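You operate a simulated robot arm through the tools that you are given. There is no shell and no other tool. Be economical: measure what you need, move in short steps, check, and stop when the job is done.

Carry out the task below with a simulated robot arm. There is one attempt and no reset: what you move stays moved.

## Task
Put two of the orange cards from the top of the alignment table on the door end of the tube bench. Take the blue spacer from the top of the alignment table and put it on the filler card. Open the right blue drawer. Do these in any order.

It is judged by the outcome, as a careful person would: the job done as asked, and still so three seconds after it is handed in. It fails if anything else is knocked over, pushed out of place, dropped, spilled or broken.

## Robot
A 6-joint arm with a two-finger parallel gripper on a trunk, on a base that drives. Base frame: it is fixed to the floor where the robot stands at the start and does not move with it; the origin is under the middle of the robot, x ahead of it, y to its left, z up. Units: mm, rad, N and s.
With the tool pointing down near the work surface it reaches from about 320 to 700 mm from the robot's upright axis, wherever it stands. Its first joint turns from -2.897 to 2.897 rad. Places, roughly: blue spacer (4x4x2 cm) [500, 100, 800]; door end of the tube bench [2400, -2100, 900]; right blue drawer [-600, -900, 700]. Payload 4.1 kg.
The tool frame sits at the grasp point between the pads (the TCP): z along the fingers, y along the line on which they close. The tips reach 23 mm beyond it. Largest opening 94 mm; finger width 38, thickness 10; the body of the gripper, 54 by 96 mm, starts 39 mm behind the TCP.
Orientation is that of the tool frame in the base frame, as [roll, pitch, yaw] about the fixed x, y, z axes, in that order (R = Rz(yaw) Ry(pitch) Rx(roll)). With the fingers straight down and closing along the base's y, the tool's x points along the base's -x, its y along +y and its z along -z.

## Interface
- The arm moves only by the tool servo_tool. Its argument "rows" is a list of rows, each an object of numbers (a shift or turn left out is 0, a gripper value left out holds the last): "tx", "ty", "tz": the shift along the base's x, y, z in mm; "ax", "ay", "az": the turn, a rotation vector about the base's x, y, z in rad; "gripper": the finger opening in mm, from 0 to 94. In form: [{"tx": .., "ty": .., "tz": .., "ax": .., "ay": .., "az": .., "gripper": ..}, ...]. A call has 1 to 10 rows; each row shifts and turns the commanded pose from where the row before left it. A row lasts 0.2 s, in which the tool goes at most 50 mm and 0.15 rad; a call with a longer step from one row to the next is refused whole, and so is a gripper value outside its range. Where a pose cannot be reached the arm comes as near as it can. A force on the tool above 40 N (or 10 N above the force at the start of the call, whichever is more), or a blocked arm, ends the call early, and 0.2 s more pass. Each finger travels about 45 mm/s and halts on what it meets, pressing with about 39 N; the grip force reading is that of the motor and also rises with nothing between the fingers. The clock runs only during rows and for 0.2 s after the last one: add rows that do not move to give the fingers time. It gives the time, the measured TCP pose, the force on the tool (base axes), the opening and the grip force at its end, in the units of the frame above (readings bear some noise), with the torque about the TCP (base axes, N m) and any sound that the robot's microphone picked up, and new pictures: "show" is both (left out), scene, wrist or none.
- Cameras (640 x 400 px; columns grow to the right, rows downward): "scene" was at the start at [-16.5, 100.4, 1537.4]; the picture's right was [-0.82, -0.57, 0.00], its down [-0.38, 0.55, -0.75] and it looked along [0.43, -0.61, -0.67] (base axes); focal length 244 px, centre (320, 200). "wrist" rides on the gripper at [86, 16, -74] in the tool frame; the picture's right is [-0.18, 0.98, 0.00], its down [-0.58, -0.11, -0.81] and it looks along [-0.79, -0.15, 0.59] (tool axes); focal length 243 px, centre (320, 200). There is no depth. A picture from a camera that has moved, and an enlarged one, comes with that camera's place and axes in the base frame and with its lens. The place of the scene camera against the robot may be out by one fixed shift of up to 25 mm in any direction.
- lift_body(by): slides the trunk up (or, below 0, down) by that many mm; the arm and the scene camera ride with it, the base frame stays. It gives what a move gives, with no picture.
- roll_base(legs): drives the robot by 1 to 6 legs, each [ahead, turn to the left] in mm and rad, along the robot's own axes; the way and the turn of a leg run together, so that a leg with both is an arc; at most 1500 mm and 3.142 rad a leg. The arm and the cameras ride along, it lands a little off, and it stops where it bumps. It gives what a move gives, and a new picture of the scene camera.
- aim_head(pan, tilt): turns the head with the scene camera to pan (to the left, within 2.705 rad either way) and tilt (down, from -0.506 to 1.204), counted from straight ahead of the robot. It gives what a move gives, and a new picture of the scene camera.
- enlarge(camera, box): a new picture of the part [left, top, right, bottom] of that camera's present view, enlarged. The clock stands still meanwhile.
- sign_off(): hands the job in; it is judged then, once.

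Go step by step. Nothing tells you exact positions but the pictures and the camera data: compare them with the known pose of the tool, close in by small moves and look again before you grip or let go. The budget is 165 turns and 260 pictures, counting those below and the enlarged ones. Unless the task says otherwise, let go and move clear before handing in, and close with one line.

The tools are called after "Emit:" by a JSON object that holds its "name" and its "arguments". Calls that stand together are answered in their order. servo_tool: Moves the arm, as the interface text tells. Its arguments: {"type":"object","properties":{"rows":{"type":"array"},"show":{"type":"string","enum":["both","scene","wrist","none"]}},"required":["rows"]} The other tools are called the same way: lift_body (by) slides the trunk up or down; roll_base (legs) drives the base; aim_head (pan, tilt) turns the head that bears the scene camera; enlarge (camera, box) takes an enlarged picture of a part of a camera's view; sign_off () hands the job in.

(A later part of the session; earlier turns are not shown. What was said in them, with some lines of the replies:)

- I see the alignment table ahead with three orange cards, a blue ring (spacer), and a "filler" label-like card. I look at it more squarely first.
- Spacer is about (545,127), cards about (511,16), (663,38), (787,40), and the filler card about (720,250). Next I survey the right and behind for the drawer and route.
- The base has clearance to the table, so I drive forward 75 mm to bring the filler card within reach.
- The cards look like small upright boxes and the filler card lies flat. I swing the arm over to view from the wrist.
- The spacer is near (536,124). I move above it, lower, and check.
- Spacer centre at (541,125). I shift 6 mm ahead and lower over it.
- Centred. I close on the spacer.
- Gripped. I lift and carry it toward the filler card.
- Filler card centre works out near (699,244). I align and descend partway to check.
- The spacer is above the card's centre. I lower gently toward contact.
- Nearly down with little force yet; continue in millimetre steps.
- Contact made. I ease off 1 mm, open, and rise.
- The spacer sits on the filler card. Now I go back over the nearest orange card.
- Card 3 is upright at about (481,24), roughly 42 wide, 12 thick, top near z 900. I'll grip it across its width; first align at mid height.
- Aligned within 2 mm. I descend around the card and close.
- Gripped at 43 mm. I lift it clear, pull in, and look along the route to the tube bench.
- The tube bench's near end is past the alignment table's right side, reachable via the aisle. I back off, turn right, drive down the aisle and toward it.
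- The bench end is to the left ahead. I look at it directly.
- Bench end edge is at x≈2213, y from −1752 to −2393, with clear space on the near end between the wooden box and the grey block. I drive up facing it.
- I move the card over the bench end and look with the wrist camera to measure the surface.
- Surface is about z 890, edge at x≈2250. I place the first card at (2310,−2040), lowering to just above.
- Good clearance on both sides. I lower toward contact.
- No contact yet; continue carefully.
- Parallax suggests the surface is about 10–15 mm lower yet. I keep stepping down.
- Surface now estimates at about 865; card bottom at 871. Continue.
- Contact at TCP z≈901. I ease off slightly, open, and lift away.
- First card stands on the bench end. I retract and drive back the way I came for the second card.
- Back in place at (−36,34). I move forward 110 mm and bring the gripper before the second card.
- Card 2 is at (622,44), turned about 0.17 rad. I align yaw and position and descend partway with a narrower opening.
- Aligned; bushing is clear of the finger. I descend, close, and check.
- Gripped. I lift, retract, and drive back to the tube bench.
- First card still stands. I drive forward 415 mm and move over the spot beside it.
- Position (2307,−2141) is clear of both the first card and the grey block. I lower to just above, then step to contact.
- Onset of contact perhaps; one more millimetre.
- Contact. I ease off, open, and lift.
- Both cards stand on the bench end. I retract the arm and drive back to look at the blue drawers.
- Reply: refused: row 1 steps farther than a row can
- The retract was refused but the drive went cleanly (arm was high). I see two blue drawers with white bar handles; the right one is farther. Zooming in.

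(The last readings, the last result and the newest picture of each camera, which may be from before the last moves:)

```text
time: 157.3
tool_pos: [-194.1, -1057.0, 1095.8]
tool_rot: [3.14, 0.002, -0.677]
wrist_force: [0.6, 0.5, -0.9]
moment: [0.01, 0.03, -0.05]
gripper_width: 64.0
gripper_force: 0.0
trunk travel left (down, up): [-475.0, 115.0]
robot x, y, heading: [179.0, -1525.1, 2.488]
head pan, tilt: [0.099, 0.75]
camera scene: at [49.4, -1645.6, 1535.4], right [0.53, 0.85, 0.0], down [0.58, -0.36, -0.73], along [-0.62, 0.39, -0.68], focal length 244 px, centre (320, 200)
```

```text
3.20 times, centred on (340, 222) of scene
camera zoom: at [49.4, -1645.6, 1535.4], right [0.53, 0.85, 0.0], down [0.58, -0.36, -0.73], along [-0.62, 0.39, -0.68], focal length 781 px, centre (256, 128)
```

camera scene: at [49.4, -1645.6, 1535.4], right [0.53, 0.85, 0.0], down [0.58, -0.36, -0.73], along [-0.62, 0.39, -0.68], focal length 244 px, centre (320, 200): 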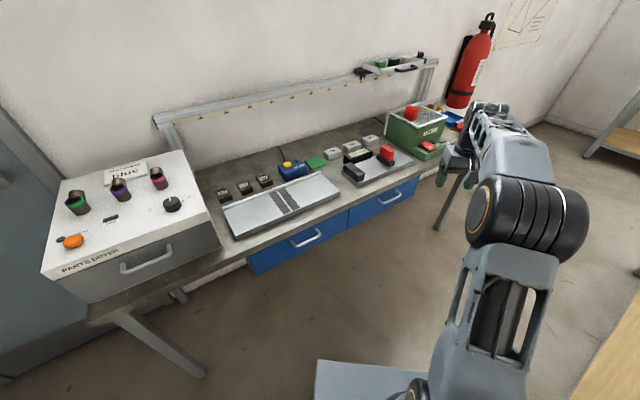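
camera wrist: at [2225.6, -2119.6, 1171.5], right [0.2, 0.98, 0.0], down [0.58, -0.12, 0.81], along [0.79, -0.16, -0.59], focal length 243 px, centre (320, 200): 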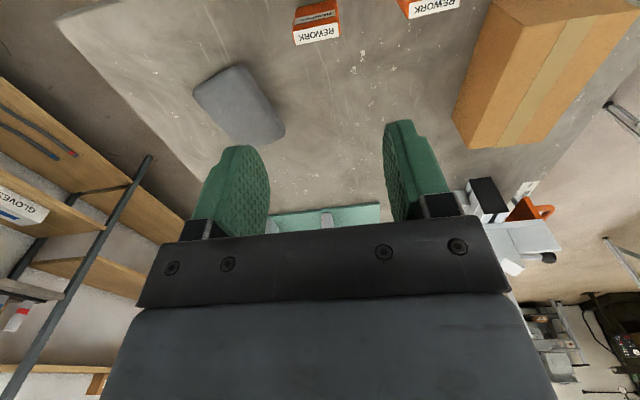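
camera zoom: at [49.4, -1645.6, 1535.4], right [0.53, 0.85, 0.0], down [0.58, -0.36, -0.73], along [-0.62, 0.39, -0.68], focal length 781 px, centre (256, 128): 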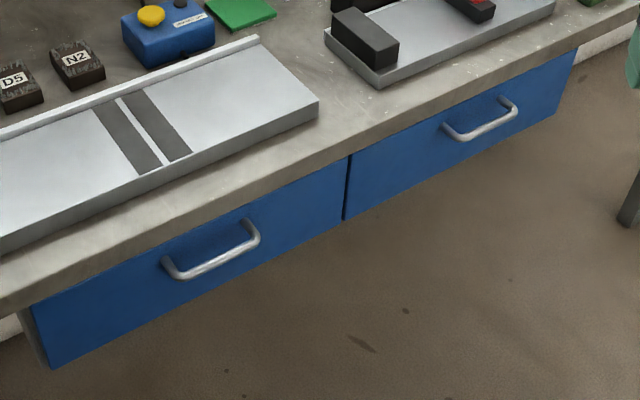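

Handle of the right drawer is around (−450,−940,780). I pull the arm in, then move the base so I can reach it with a horizontal tool pointing along −x.

Emit:
{"name": "servo_tool", "arguments": {"rows": [{"tx": 36, "ty": -28}, {"tx": 36, "ty": -28}, {"tx": 36, "ty": -28}, {"tx": 36, "ty": -28}], "show": "none"}}

Emit:
{"name": "roll_base", "arguments": {"legs": [[0, -0.686], [250, 0], [0, 0.8]]}}

Emit:
{"name": "aim_head", "arguments": {"pan": 0.15, "tilt": 0.85}}

Emit:
{"name": "enlarge", "arguments": {"camera": "scene", "box": [240, 120, 440, 245]}}

```text
time: 158.3
tool_pos: [-49.2, -1167.4, 1096.8]
tool_rot: [3.14, 0.003, -0.676]
wrist_force: [-0.1, 1.2, -0.4]
moment: [0.01, 0.0, 0.01]
gripper_width: 64.1
gripper_force: 0.0
trunk travel left (down, up): [-475.0, 115.0]
robot x, y, heading: [180.8, -1522.3, 2.481]
head pan, tilt: [0.099, 0.75]
```

```text
time: 164.1
tool_pos: [-141.6, -948.6, 1097.6]
tool_rot: [3.141, 0.001, -0.561]
wrist_force: [-0.6, 0.2, -0.1]
moment: [0.01, -0.04, 0.03]
gripper_width: 64.0
gripper_force: 0.0
trunk travel left (down, up): [-475.0, 115.0]
robot x, y, heading: [123.8, -1281.0, 2.594]
head pan, tilt: [0.099, 0.75]
camera scene: at [10.8, -1412.3, 1535.4], right [0.43, 0.9, 0.0], down [0.61, -0.29, -0.73], along [-0.66, 0.32, -0.68], focal length 244 px, centre (320, 200)
```

scene: 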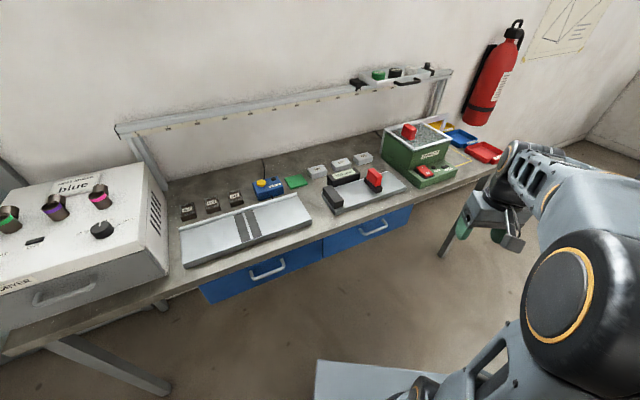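

```text
time: 164.7
tool_pos: [-143.3, -948.2, 1098.2]
tool_rot: [3.141, 0.001, -0.561]
wrist_force: [-0.1, -0.3, 0.0]
moment: [-0.04, -0.01, 0.0]
gripper_width: 64.1
gripper_force: 0.0
trunk travel left (down, up): [-475.0, 115.0]
robot x, y, heading: [123.9, -1274.7, 2.591]
head pan, tilt: [0.15, 0.85]
camera scene: at [13.5, -1417.9, 1527.5], right [0.39, 0.92, 0.0], down [0.69, -0.29, -0.66], along [-0.61, 0.26, -0.75], focal length 244 px, centre (320, 200)
```

scene: 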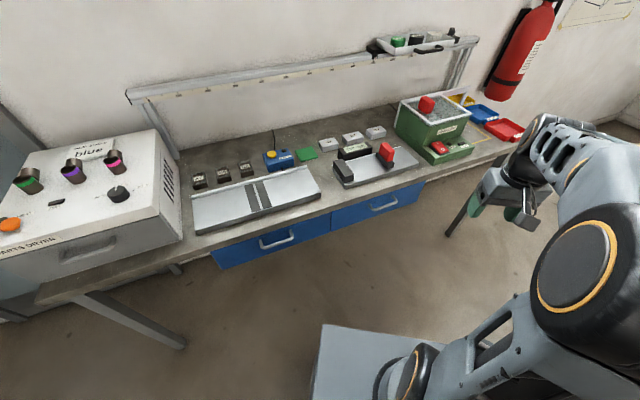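

```text
3.20 times, centred on (340, 182) of scene
camera zoom: at [13.5, -1417.9, 1527.5], right [0.39, 0.92, 0.0], down [0.69, -0.29, -0.66], along [-0.61, 0.26, -0.75], focal length 781 px, centre (256, 256)
```

zoom: 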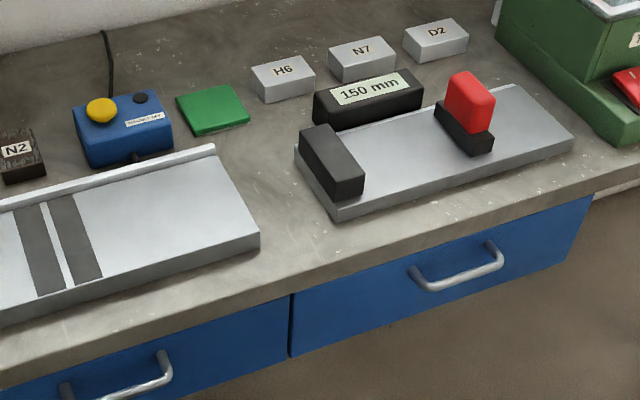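

Handle estimated at (−460,−930,781), bar horizontal. I square the tool to −x and begin tilting it toward horizontal in front of the bench.

Emit:
{"name": "servo_tool", "arguments": {"rows": [{"tx": -27, "ty": 3, "tz": -30, "az": 0.14}, {"tx": -27, "ty": 3, "tz": -30, "az": 0.14}, {"tx": -27, "ty": 3, "tz": -30, "az": 0.14}, {"tx": -27, "ty": 3, "tz": -30, "az": 0.14}, {"ay": 0.15}, {"ay": 0.15}, {"ay": 0.15}, {"ay": 0.15}, {"ay": 0.15}, {"ay": 0.15}], "show": "both"}}

```text
time: 166.9
tool_pos: [-251.3, -936.3, 977.9]
tool_rot: [3.141, 0.9, 0.0]
wrist_force: [-0.1, 0.9, 0.3]
moment: [0.0, -0.02, -0.03]
gripper_width: 63.8
gripper_force: 0.0
trunk travel left (down, up): [-475.0, 115.0]
robot x, y, heading: [123.0, -1280.7, 2.59]
head pan, tilt: [0.15, 0.85]
camera scene: at [13.5, -1417.8, 1527.5], right [0.39, 0.92, 0.0], down [0.69, -0.29, -0.66], along [-0.61, 0.25, -0.75], focal length 244 px, centre (320, 200)
camera wrist: at [-137.8, -953.2, 957.3], right [-0.12, -0.98, 0.14], down [0.27, 0.11, 0.96], along [-0.96, 0.15, 0.25], focal length 243 px, centre (320, 200)
```

scene: 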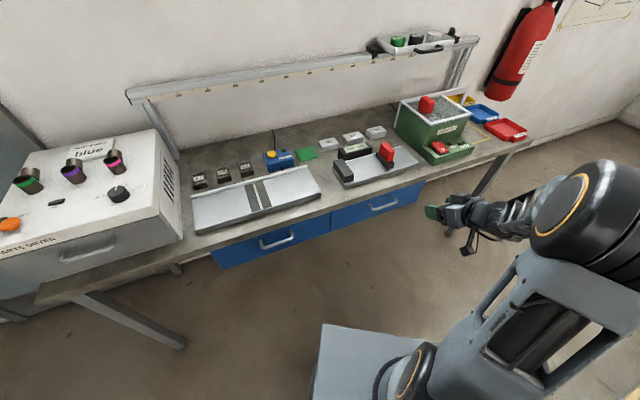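
wrist: 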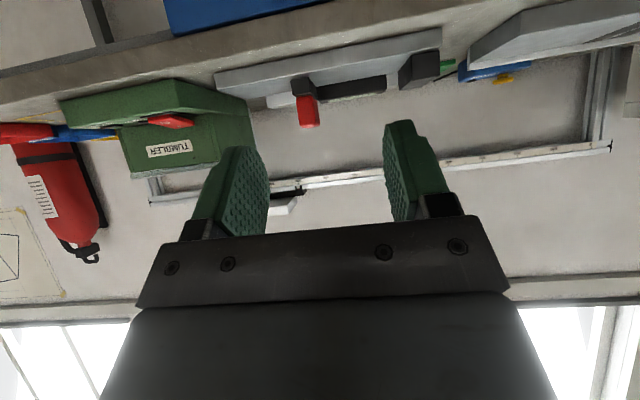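

Tilting works. I finish the tilt and start the roll so the fingers close vertically.

Emit:
{"name": "servo_tool", "arguments": {"rows": [{"ay": 0.15}, {"ay": 0.15}, {"ay": 0.15}, {"ay": 0.15}, {"ay": 0.071}, {"ax": 0.15}, {"ax": 0.15}, {"ax": 0.15}, {"ax": 0.15}, {"ax": 0.15}], "show": "none"}}

Emit:
{"name": "servo_tool", "arguments": {"rows": [{"ax": 0.15}, {"ax": 0.15}, {"ax": 0.15}, {"ax": 0.15}, {"ax": 0.15}, {"ax": 0.071}], "show": "both"}}

```text
time: 169.1
tool_pos: [-267.3, -831.1, 1132.5]
tool_rot: [-1.585, 0.835, 1.564]
wrist_force: [0.1, -0.6, -0.3]
moment: [0.02, 0.0, 0.0]
gripper_width: 64.0
gripper_force: 0.1
out of reach, approached as far as the arm can: row 7, 8, 9, 10
trunk travel left (down, up): [-475.0, 115.0]
robot x, y, heading: [128.1, -1277.0, 2.595]
head pan, tilt: [0.15, 0.85]
```

```text
time: 170.5
tool_pos: [-306.6, -701.4, 1308.7]
tool_rot: [-1.573, 0.002, 1.572]
wrist_force: [0.2, 0.0, 0.5]
moment: [-0.02, 0.0, -0.02]
gripper_width: 63.8
gripper_force: 0.0
out of reach, approached as far as the arm can: row 1, 2, 3, 4, 5, 6
trunk travel left (down, up): [-475.0, 115.0]
robot x, y, heading: [126.5, -1279.9, 2.597]
head pan, tilt: [0.15, 0.85]
camera scene: at [13.4, -1417.6, 1527.5], right [0.39, 0.92, 0.0], down [0.69, -0.29, -0.66], along [-0.61, 0.25, -0.75], focal length 244 px, centre (320, 200)
camera wrist: at [-230.9, -614.9, 1293.3], right [0.0, -0.19, -0.98], down [0.81, -0.58, 0.11], along [-0.59, -0.79, 0.15], focal length 243 px, centre (320, 200)
```

scene: 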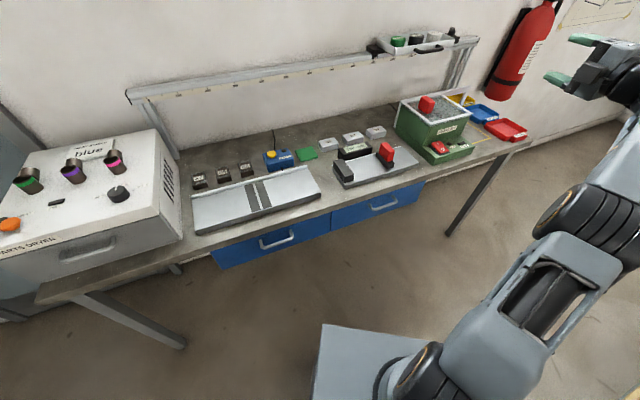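
wrist: 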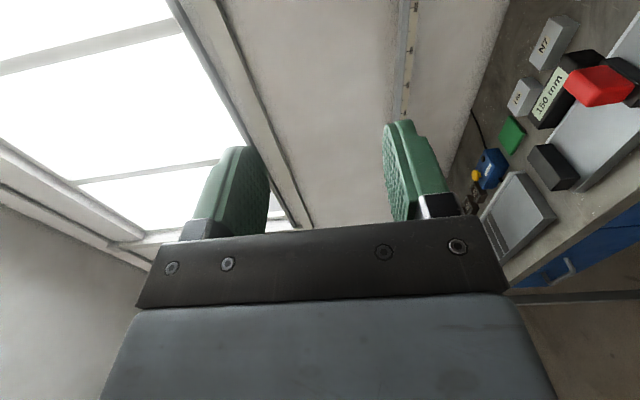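

Rolling that way runs into the arm's limits; the arm rose instead. I roll back the other way.

Emit:
{"name": "servo_tool", "arguments": {"rows": [{"ax": -0.15}, {"ax": -0.15}, {"ax": -0.15}, {"ax": -0.15}, {"ax": -0.15}, {"ax": -0.15}, {"ax": -0.15}, {"ax": -0.15}, {"ax": -0.15}, {"ax": -0.15}], "show": "none"}}

Emit:
{"name": "servo_tool", "arguments": {"rows": [{"ax": -0.071}, {"ax": -0.15}, {"ax": -0.15}, {"ax": -0.15}, {"ax": -0.15}, {"ax": -0.15}], "show": "both"}}

```text
time: 172.7
tool_pos: [-306.4, -701.2, 1309.3]
tool_rot: [-1.577, 1.502, 1.564]
wrist_force: [-0.5, 0.2, -0.4]
moment: [0.0, -0.01, 0.02]
gripper_width: 63.8
gripper_force: 0.0
trunk travel left (down, up): [-475.0, 115.0]
robot x, y, heading: [124.1, -1275.1, 2.596]
head pan, tilt: [0.15, 0.85]
```

```text
time: 174.1
tool_pos: [-307.5, -702.5, 1308.6]
tool_rot: [1.571, 0.817, -1.57]
wrist_force: [0.5, -0.2, 0.3]
moment: [0.02, 0.0, 0.0]
gripper_width: 63.8
gripper_force: 0.0
trunk travel left (down, up): [-475.0, 115.0]
robot x, y, heading: [126.6, -1278.7, 2.596]
head pan, tilt: [0.15, 0.85]
camera scene: at [13.5, -1417.8, 1527.4], right [0.39, 0.92, 0.0], down [0.69, -0.29, -0.66], along [-0.61, 0.25, -0.75], focal length 244 px, centre (320, 200)
camera wrist: at [-230.4, -773.5, 1257.4], right [0.0, -0.59, 0.81], down [0.81, 0.48, 0.35], along [-0.59, 0.65, 0.48], focal length 243 px, centre (320, 200)
```

scene: 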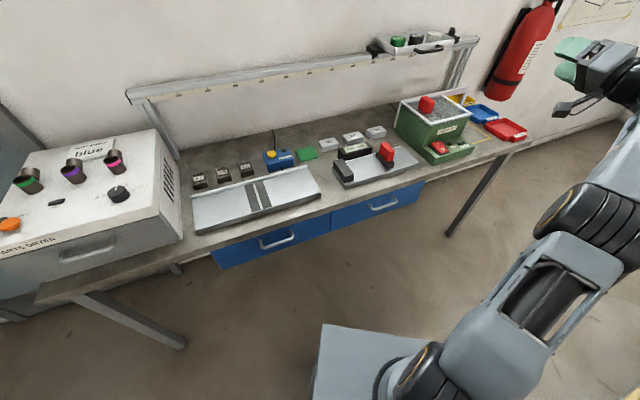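
wrist: 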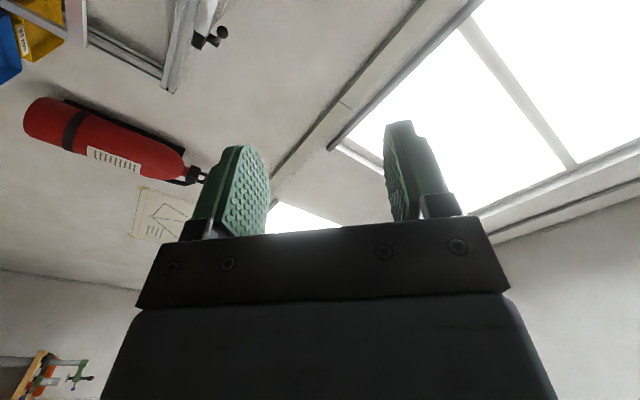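

The command follows the reached pose. I finish the roll here (high, clear) and then lower toward the handle.

Emit:
{"name": "servo_tool", "arguments": {"rows": [{"ax": -0.15}, {"ax": -0.15}, {"ax": -0.15}, {"ax": -0.15}, {"ax": -0.15}, {"ax": -0.07}, {"tx": 15, "ty": -30, "tz": -30}, {"tx": 15, "ty": -30, "tz": -30}, {"tx": 15, "ty": -30, "tz": -30}, {"tx": 15, "ty": -30, "tz": -30}], "show": "both"}}

```text
time: 176.3
tool_pos: [-246.8, -822.2, 1190.8]
tool_rot: [1.572, 0.002, -1.571]
wrist_force: [0.0, -0.7, 0.0]
moment: [0.0, 0.03, 0.02]
gripper_width: 64.0
gripper_force: 0.0
trunk travel left (down, up): [-475.0, 115.0]
robot x, y, heading: [126.1, -1277.9, 2.594]
head pan, tilt: [0.15, 0.85]
camera scene: at [13.5, -1418.0, 1527.4], right [0.39, 0.92, 0.0], down [0.69, -0.29, -0.66], along [-0.61, 0.25, -0.75], focal length 244 px, centre (320, 200)
camera wrist: at [-171.0, -908.7, 1207.1], right [0.0, 0.18, 0.98], down [0.81, 0.58, -0.11], along [-0.59, 0.79, -0.15], focal length 243 px, centre (320, 200)
```

scene: 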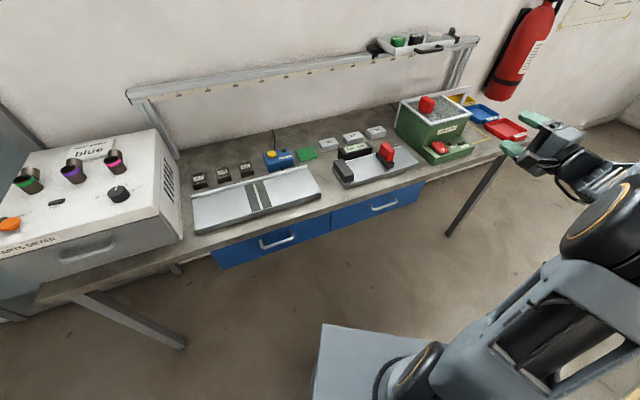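
wrist: 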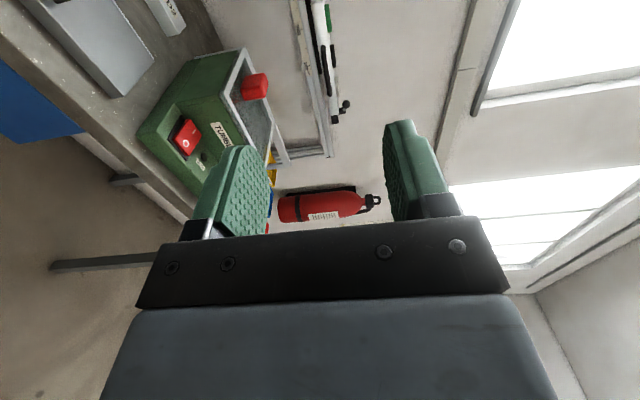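

Now horizontal with vertical closing. I shift toward the handle's y, then lower the trunk to bring the tool to handle height.

Emit:
{"name": "servo_tool", "arguments": {"rows": [{"tx": -10, "ty": -36}, {"tx": -10, "ty": -36}, {"tx": -10, "ty": -36}], "show": "none"}}

Emit:
{"name": "lift_body", "arguments": {"by": -330}}

Emit:
{"name": "servo_tool", "arguments": {"rows": [{"tz": -30}, {"tz": -30}, {"gripper": 75}], "show": "both"}}

```text
time: 177.1
tool_pos: [-274.9, -929.9, 1186.2]
tool_rot: [1.571, 0.0, -1.571]
wrist_force: [-0.1, -0.2, 0.0]
moment: [-0.01, -0.01, -0.01]
gripper_width: 64.2
gripper_force: 0.1
trunk travel left (down, up): [-475.0, 115.0]
robot x, y, heading: [123.2, -1277.8, 2.594]
head pan, tilt: [0.15, 0.85]
```

```text
time: 180.4
tool_pos: [-275.1, -928.0, 857.1]
tool_rot: [1.57, 0.001, -1.571]
wrist_force: [-1.0, 0.3, 0.5]
moment: [-0.01, 0.0, 0.0]
gripper_width: 63.9
gripper_force: 0.1
trunk travel left (down, up): [-145.0, 445.0]
robot x, y, heading: [127.2, -1277.9, 2.593]
head pan, tilt: [0.15, 0.85]
```

```text
time: 181.2
tool_pos: [-274.5, -930.6, 797.5]
tool_rot: [1.572, 0.001, -1.571]
wrist_force: [-0.4, 0.0, 1.0]
moment: [0.02, 0.04, 0.0]
gripper_width: 74.9
gripper_force: 0.0
trunk travel left (down, up): [-145.0, 445.0]
robot x, y, heading: [126.2, -1275.3, 2.594]
head pan, tilt: [0.15, 0.85]
camera scene: at [13.5, -1417.9, 1197.4], right [0.39, 0.92, 0.0], down [0.69, -0.29, -0.66], along [-0.61, 0.25, -0.75], focal length 244 px, centre (320, 200)
camera wrist: at [-199.2, -1016.6, 813.9], right [0.0, 0.18, 0.98], down [0.81, 0.58, -0.11], along [-0.59, 0.79, -0.15], focal length 243 px, centre (320, 200)
```

scene: 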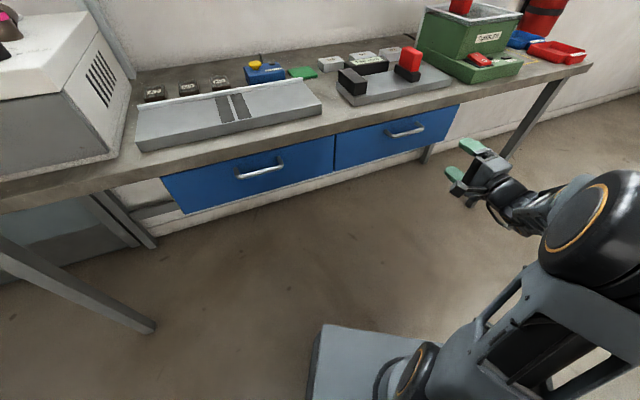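
wrist: 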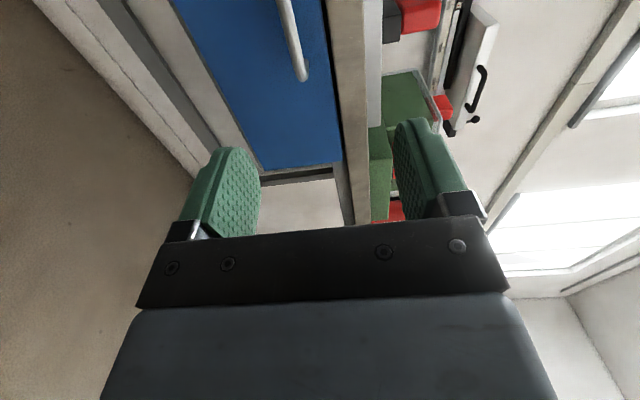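

The bar is at z≈772. I align height and approach partway.

Emit:
{"name": "servo_tool", "arguments": {"rows": [{"tx": -30, "ty": -5, "tz": -13}, {"tx": -30, "ty": -5, "tz": -12}, {"tx": -30}, {"tx": -30}], "show": "both"}}

Emit:
{"name": "enlarge", "arguments": {"camera": "scene", "box": [340, 80, 500, 200]}}

```text
time: 182.2
tool_pos: [-395.0, -940.3, 771.6]
tool_rot: [1.571, 0.001, -1.571]
wrist_force: [0.0, -0.4, 0.0]
moment: [-0.01, -0.02, 0.02]
gripper_width: 75.1
gripper_force: 0.1
trunk travel left (down, up): [-145.0, 445.0]
robot x, y, heading: [126.5, -1276.6, 2.595]
head pan, tilt: [0.15, 0.85]
camera scene: at [13.7, -1417.9, 1197.5], right [0.39, 0.92, 0.0], down [0.69, -0.29, -0.66], along [-0.61, 0.25, -0.75], focal length 244 px, centre (320, 200)
camera wrist: at [-320.8, -1027.0, 789.2], right [0.0, 0.18, 0.98], down [0.81, 0.58, -0.11], along [-0.59, 0.79, -0.15], focal length 243 px, centre (320, 200)
```

scene: 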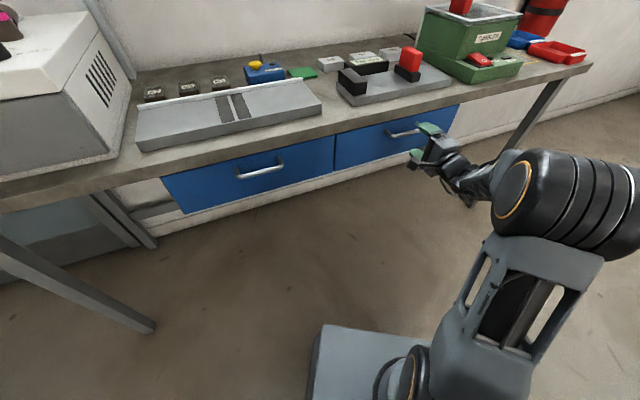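
wrist: 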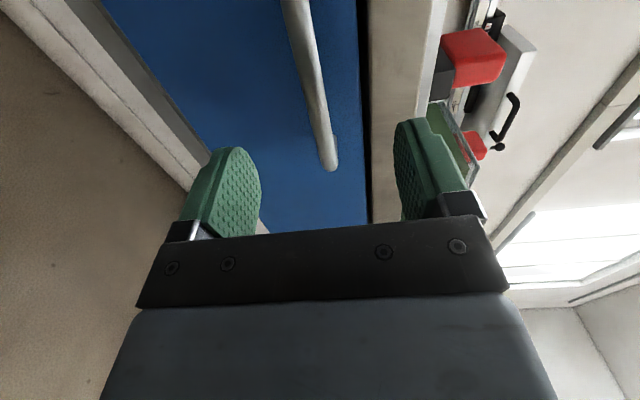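

```text
3.33 times, centred on (420, 140) of scene
camera zoom: at [13.7, -1417.9, 1197.5], right [0.39, 0.92, 0.0], down [0.69, -0.29, -0.66], along [-0.61, 0.25, -0.75], focal length 814 px, centre (-13, 400)
```

zoom: 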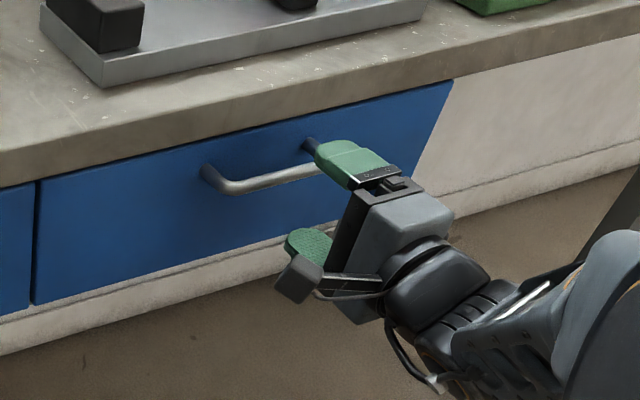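

Bar looks to be at x≈−450, z≈772. I approach to x=−440 and look.

Emit:
{"name": "servo_tool", "arguments": {"rows": [{"tx": -20}, {"tx": -15}, {"tx": -10}], "show": "wrist"}}

Emit:
{"name": "enlarge", "arguments": {"camera": "scene", "box": [340, 80, 500, 200]}}

```text
time: 183.0
tool_pos: [-441.9, -939.9, 772.3]
tool_rot: [1.572, -0.001, -1.569]
wrist_force: [0.8, 0.3, 0.0]
moment: [0.02, -0.04, 0.02]
gripper_width: 75.1
gripper_force: 0.1
trunk travel left (down, up): [-145.0, 445.0]
robot x, y, heading: [125.2, -1277.4, 2.596]
head pan, tilt: [0.15, 0.85]
camera wrist: at [-366.4, -1026.1, 789.1], right [0.0, 0.18, 0.98], down [0.81, 0.58, -0.11], along [-0.59, 0.79, -0.15], focal length 243 px, centre (320, 200)
```

wrist: 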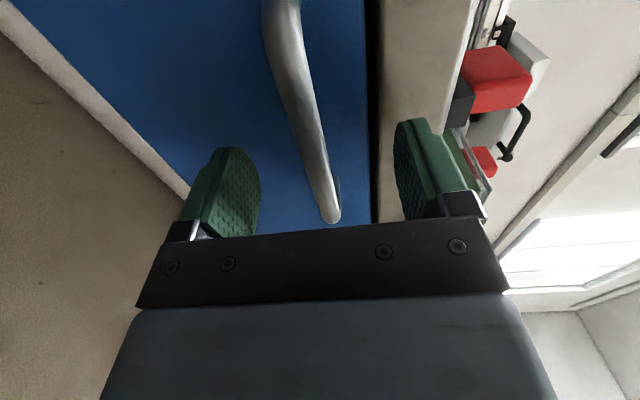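

```text
3.33 times, centred on (420, 140) of scene
camera zoom: at [13.5, -1417.9, 1197.4], right [0.39, 0.92, 0.0], down [0.69, -0.29, -0.66], along [-0.61, 0.25, -0.75], focal length 814 px, centre (-13, 400)
```

zoom: 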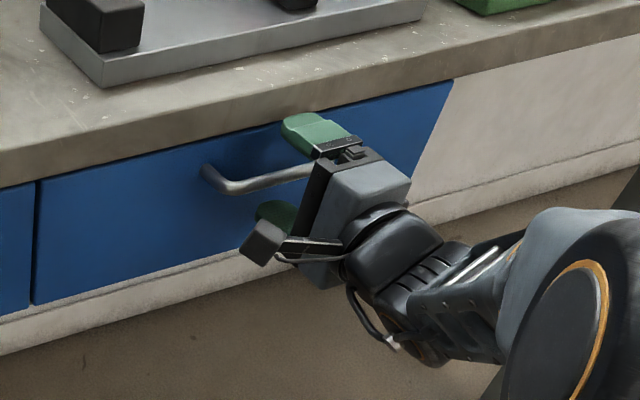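

Bar confirmed at about x −450, z 772, between the fingers. I advance 6 mm and close.

Emit:
{"name": "servo_tool", "arguments": {"rows": [{"tx": -6}, {"gripper": 50}, {"gripper": 35}, {"gripper": 20}, {"gripper": 5}, {"gripper": 3}, {"gripper": 3}], "show": "wrist"}}

```text
time: 184.6
tool_pos: [-447.4, -939.1, 772.7]
tool_rot: [1.57, 0.001, -1.57]
wrist_force: [0.8, 0.7, -0.6]
moment: [-0.06, -0.04, -0.01]
gripper_width: 11.6
gripper_force: 45.4
trunk travel left (down, up): [-145.0, 445.0]
robot x, y, heading: [123.4, -1277.4, 2.6]
head pan, tilt: [0.15, 0.85]
camera wrist: at [-372.3, -1026.4, 788.8], right [0.0, 0.18, 0.98], down [0.81, 0.58, -0.11], along [-0.59, 0.79, -0.15], focal length 243 px, centre (320, 200)
```

wrist: 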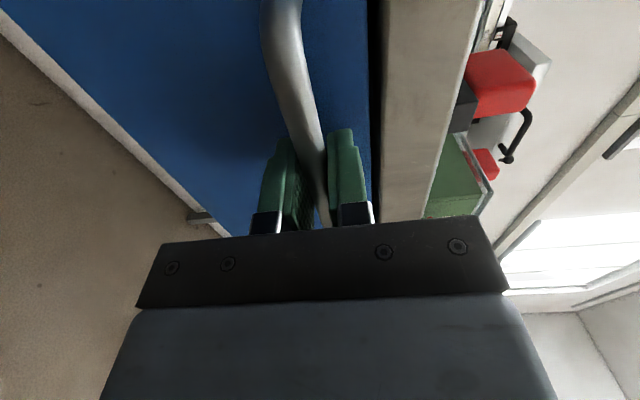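

The bar is held (11.6 mm). I pull gently along +x.

Emit:
{"name": "servo_tool", "arguments": {"rows": [{"tx": 8}, {"tx": 10}, {"tx": 12}, {"tx": 15}, {"tx": 15}], "show": "scene"}}

```text
time: 185.8
tool_pos: [-384.3, -938.8, 772.5]
tool_rot: [1.571, 0.003, -1.57]
wrist_force: [0.2, -4.5, 2.4]
moment: [-0.18, 0.02, -0.23]
gripper_width: 11.7
gripper_force: 45.1
trunk travel left (down, up): [-145.0, 445.0]
robot x, y, heading: [124.5, -1278.7, 2.596]
head pan, tilt: [0.15, 0.85]
camera scene: at [13.7, -1418.4, 1197.4], right [0.39, 0.92, 0.0], down [0.69, -0.29, -0.66], along [-0.61, 0.26, -0.75], focal length 244 px, centre (320, 200)
```

scene: 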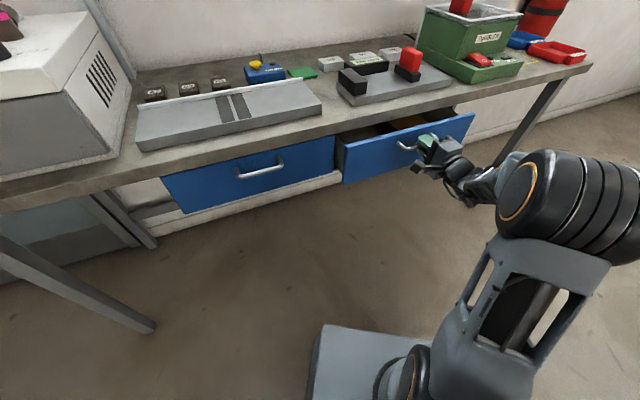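

The drawer slides smoothly. I pull it further.

Emit:
{"name": "servo_tool", "arguments": {"rows": [{"tx": 18}, {"tx": 18}, {"tx": 18}, {"tx": 18}, {"tx": 18}, {"tx": 18}, {"tx": 15}], "show": "scene"}}

```text
time: 187.4
tool_pos: [-262.8, -939.8, 771.6]
tool_rot: [1.573, 0.002, -1.569]
wrist_force: [1.2, -8.4, -1.0]
moment: [-0.15, 0.03, 0.96]
gripper_width: 11.6
gripper_force: 44.7
trunk travel left (down, up): [-145.0, 445.0]
robot x, y, heading: [124.9, -1276.1, 2.595]
head pan, tilt: [0.15, 0.85]
camera scene: at [13.5, -1418.6, 1197.3], right [0.39, 0.92, 0.0], down [0.69, -0.29, -0.66], along [-0.61, 0.26, -0.75], focal length 244 px, centre (320, 200)
```

scene: 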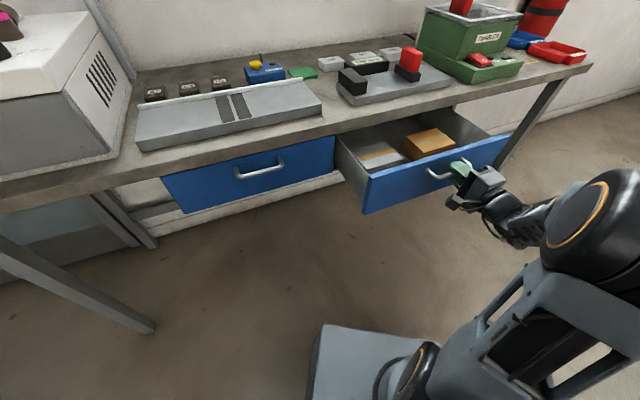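

Open about 185 mm; I pull a bit more to make it clearly open.

Emit:
{"name": "servo_tool", "arguments": {"rows": [{"tx": 12}, {"tx": 12}, {"tx": 12}, {"tx": 12}, {"tx": 12}], "show": "scene"}}

```text
time: 188.6
tool_pos: [-203.5, -939.3, 771.8]
tool_rot: [1.573, 0.0, -1.571]
wrist_force: [0.3, -8.4, -2.6]
moment: [-0.06, -0.02, -0.37]
gripper_width: 11.8
gripper_force: 44.6
trunk travel left (down, up): [-145.0, 445.0]
robot x, y, heading: [123.0, -1281.2, 2.594]
head pan, tilt: [0.15, 0.85]
camera scene: at [13.4, -1418.6, 1197.3], right [0.39, 0.92, 0.0], down [0.69, -0.29, -0.66], along [-0.61, 0.26, -0.75], focal length 244 px, centre (320, 200)
```

scene: 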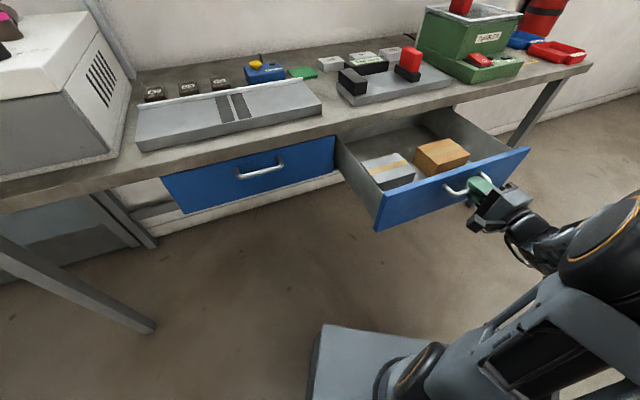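

The drawer is wide open. I release the handle and back away.

Emit:
{"name": "servo_tool", "arguments": {"rows": [{"gripper": 25}, {"gripper": 40}, {"gripper": 50}, {"gripper": 50}, {"tx": 15}, {"tx": 20}, {"tx": 20}], "show": "both"}}

```text
time: 190.2
tool_pos: [-149.0, -938.7, 771.0]
tool_rot: [1.572, -0.001, -1.569]
wrist_force: [0.3, -0.3, 0.5]
moment: [0.0, 0.0, 0.01]
gripper_width: 49.7
gripper_force: 0.1
trunk travel left (down, up): [-145.0, 445.0]
robot x, y, heading: [126.0, -1280.9, 2.596]
head pan, tilt: [0.15, 0.85]
camera scene: at [13.3, -1418.0, 1197.4], right [0.39, 0.92, 0.0], down [0.69, -0.29, -0.66], along [-0.61, 0.25, -0.75], focal length 244 px, centre (320, 200)
camera wrist: at [-74.3, -1026.1, 788.4], right [0.0, 0.18, 0.98], down [0.81, 0.58, -0.11], along [-0.59, 0.79, -0.15], focal length 243 px, centre (320, 200)
```

scene: 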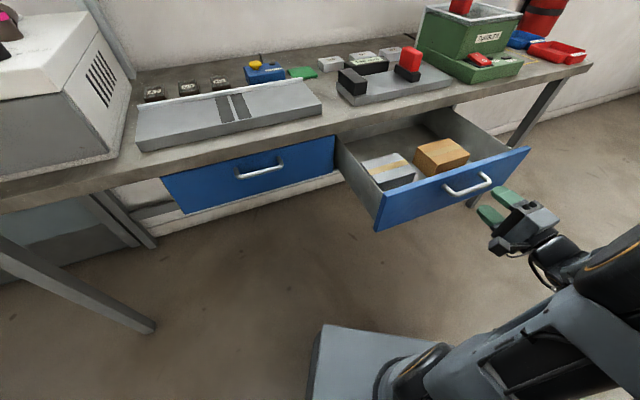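
wrist: 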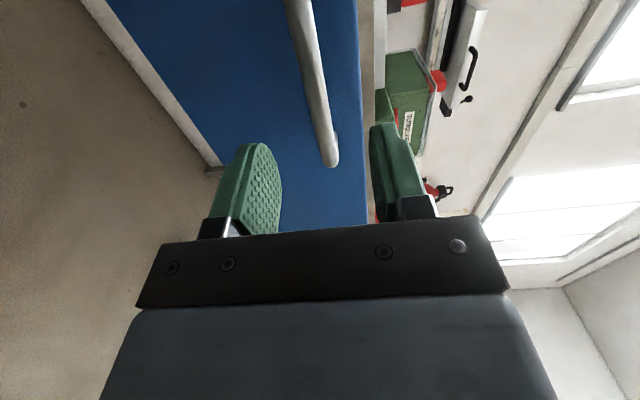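

The drawer is open and released. One last look back at the tables.

Emit:
{"name": "aim_head", "arguments": {"pan": -1.4, "tilt": 0.25}}

Emit:
{"name": "enlarge", "arguments": {"camera": "scene", "box": [220, 120, 420, 245]}}

Emit:
{"name": "aim_head", "arguments": {"pan": -2.65, "tilt": 0.15}}

```text
time: 191.8
tool_pos: [-150.3, -938.0, 772.0]
tool_rot: [1.57, 0.002, -1.57]
wrist_force: [0.5, -0.1, 0.0]
moment: [0.01, 0.01, -0.02]
gripper_width: 49.9
gripper_force: 0.0
trunk travel left (down, up): [-145.0, 445.0]
robot x, y, heading: [125.2, -1274.7, 2.592]
head pan, tilt: [-1.4, 0.25]
camera scene: at [119.7, -1361.3, 1250.5], right [0.93, -0.37, 0.0], down [-0.09, -0.23, -0.97], along [0.35, 0.9, -0.25], focal length 244 px, centre (320, 200)
```

scene: 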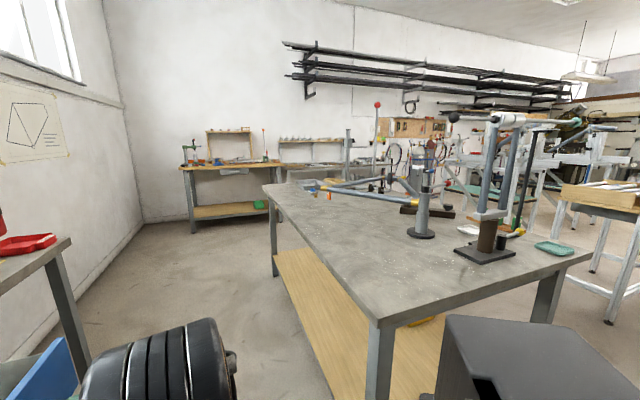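

```text
3.20 times, centred on (320, 182) of scene
camera zoom: at [119.7, -1361.3, 1250.5], right [0.93, -0.37, 0.0], down [-0.09, -0.23, -0.97], along [0.35, 0.9, -0.25], focal length 781 px, centre (320, 256)
```

zoom: 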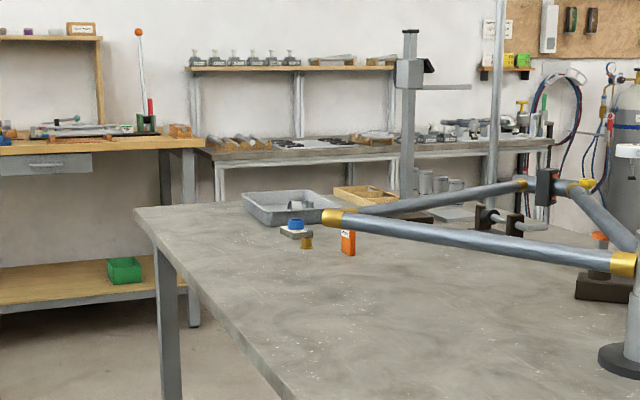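

```text
time: 193.2
tool_pos: [-151.0, -939.1, 772.1]
tool_rot: [1.571, 0.001, -1.571]
wrist_force: [-0.2, 0.1, -0.3]
moment: [0.0, 0.0, -0.01]
gripper_width: 50.1
gripper_force: 0.1
trunk travel left (down, up): [-145.0, 445.0]
robot x, y, heading: [127.3, -1277.7, 2.598]
head pan, tilt: [-2.649, 0.15]
camera scene: at [178.2, -1453.1, 1259.8], right [-0.05, -1.0, 0.0], down [-0.15, 0.01, -0.99], along [0.99, -0.05, -0.15], focal length 244 px, centre (320, 200)
```

scene: 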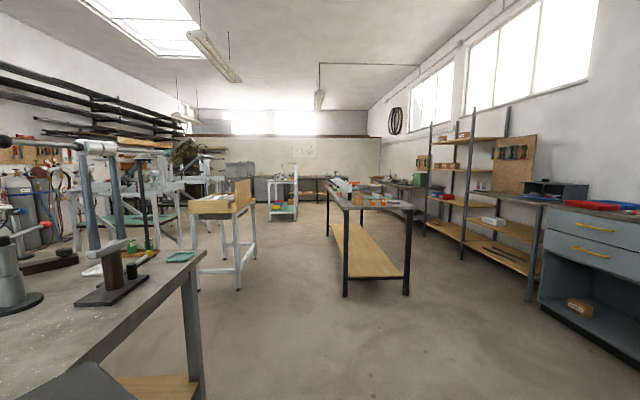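

The spacer is still on the filler card, with the bushing and third card undisturbed. The tube bench looks unchanged from here, and the drawer is open with the gripper clear, so I'm handing in.

Emit:
{"name": "sign_off", "arguments": {}}

```text
The job is handed in.
```

The job is handed in: two orange cards stand on the door end of the tube bench, the blue spacer sits on the filler card, and the right blue drawer is open about 245 mm. I saw nothing knocked over or moved out of place. My last look at the tube bench was from too far away to pick out the two cards, but both were standing when I drove off.
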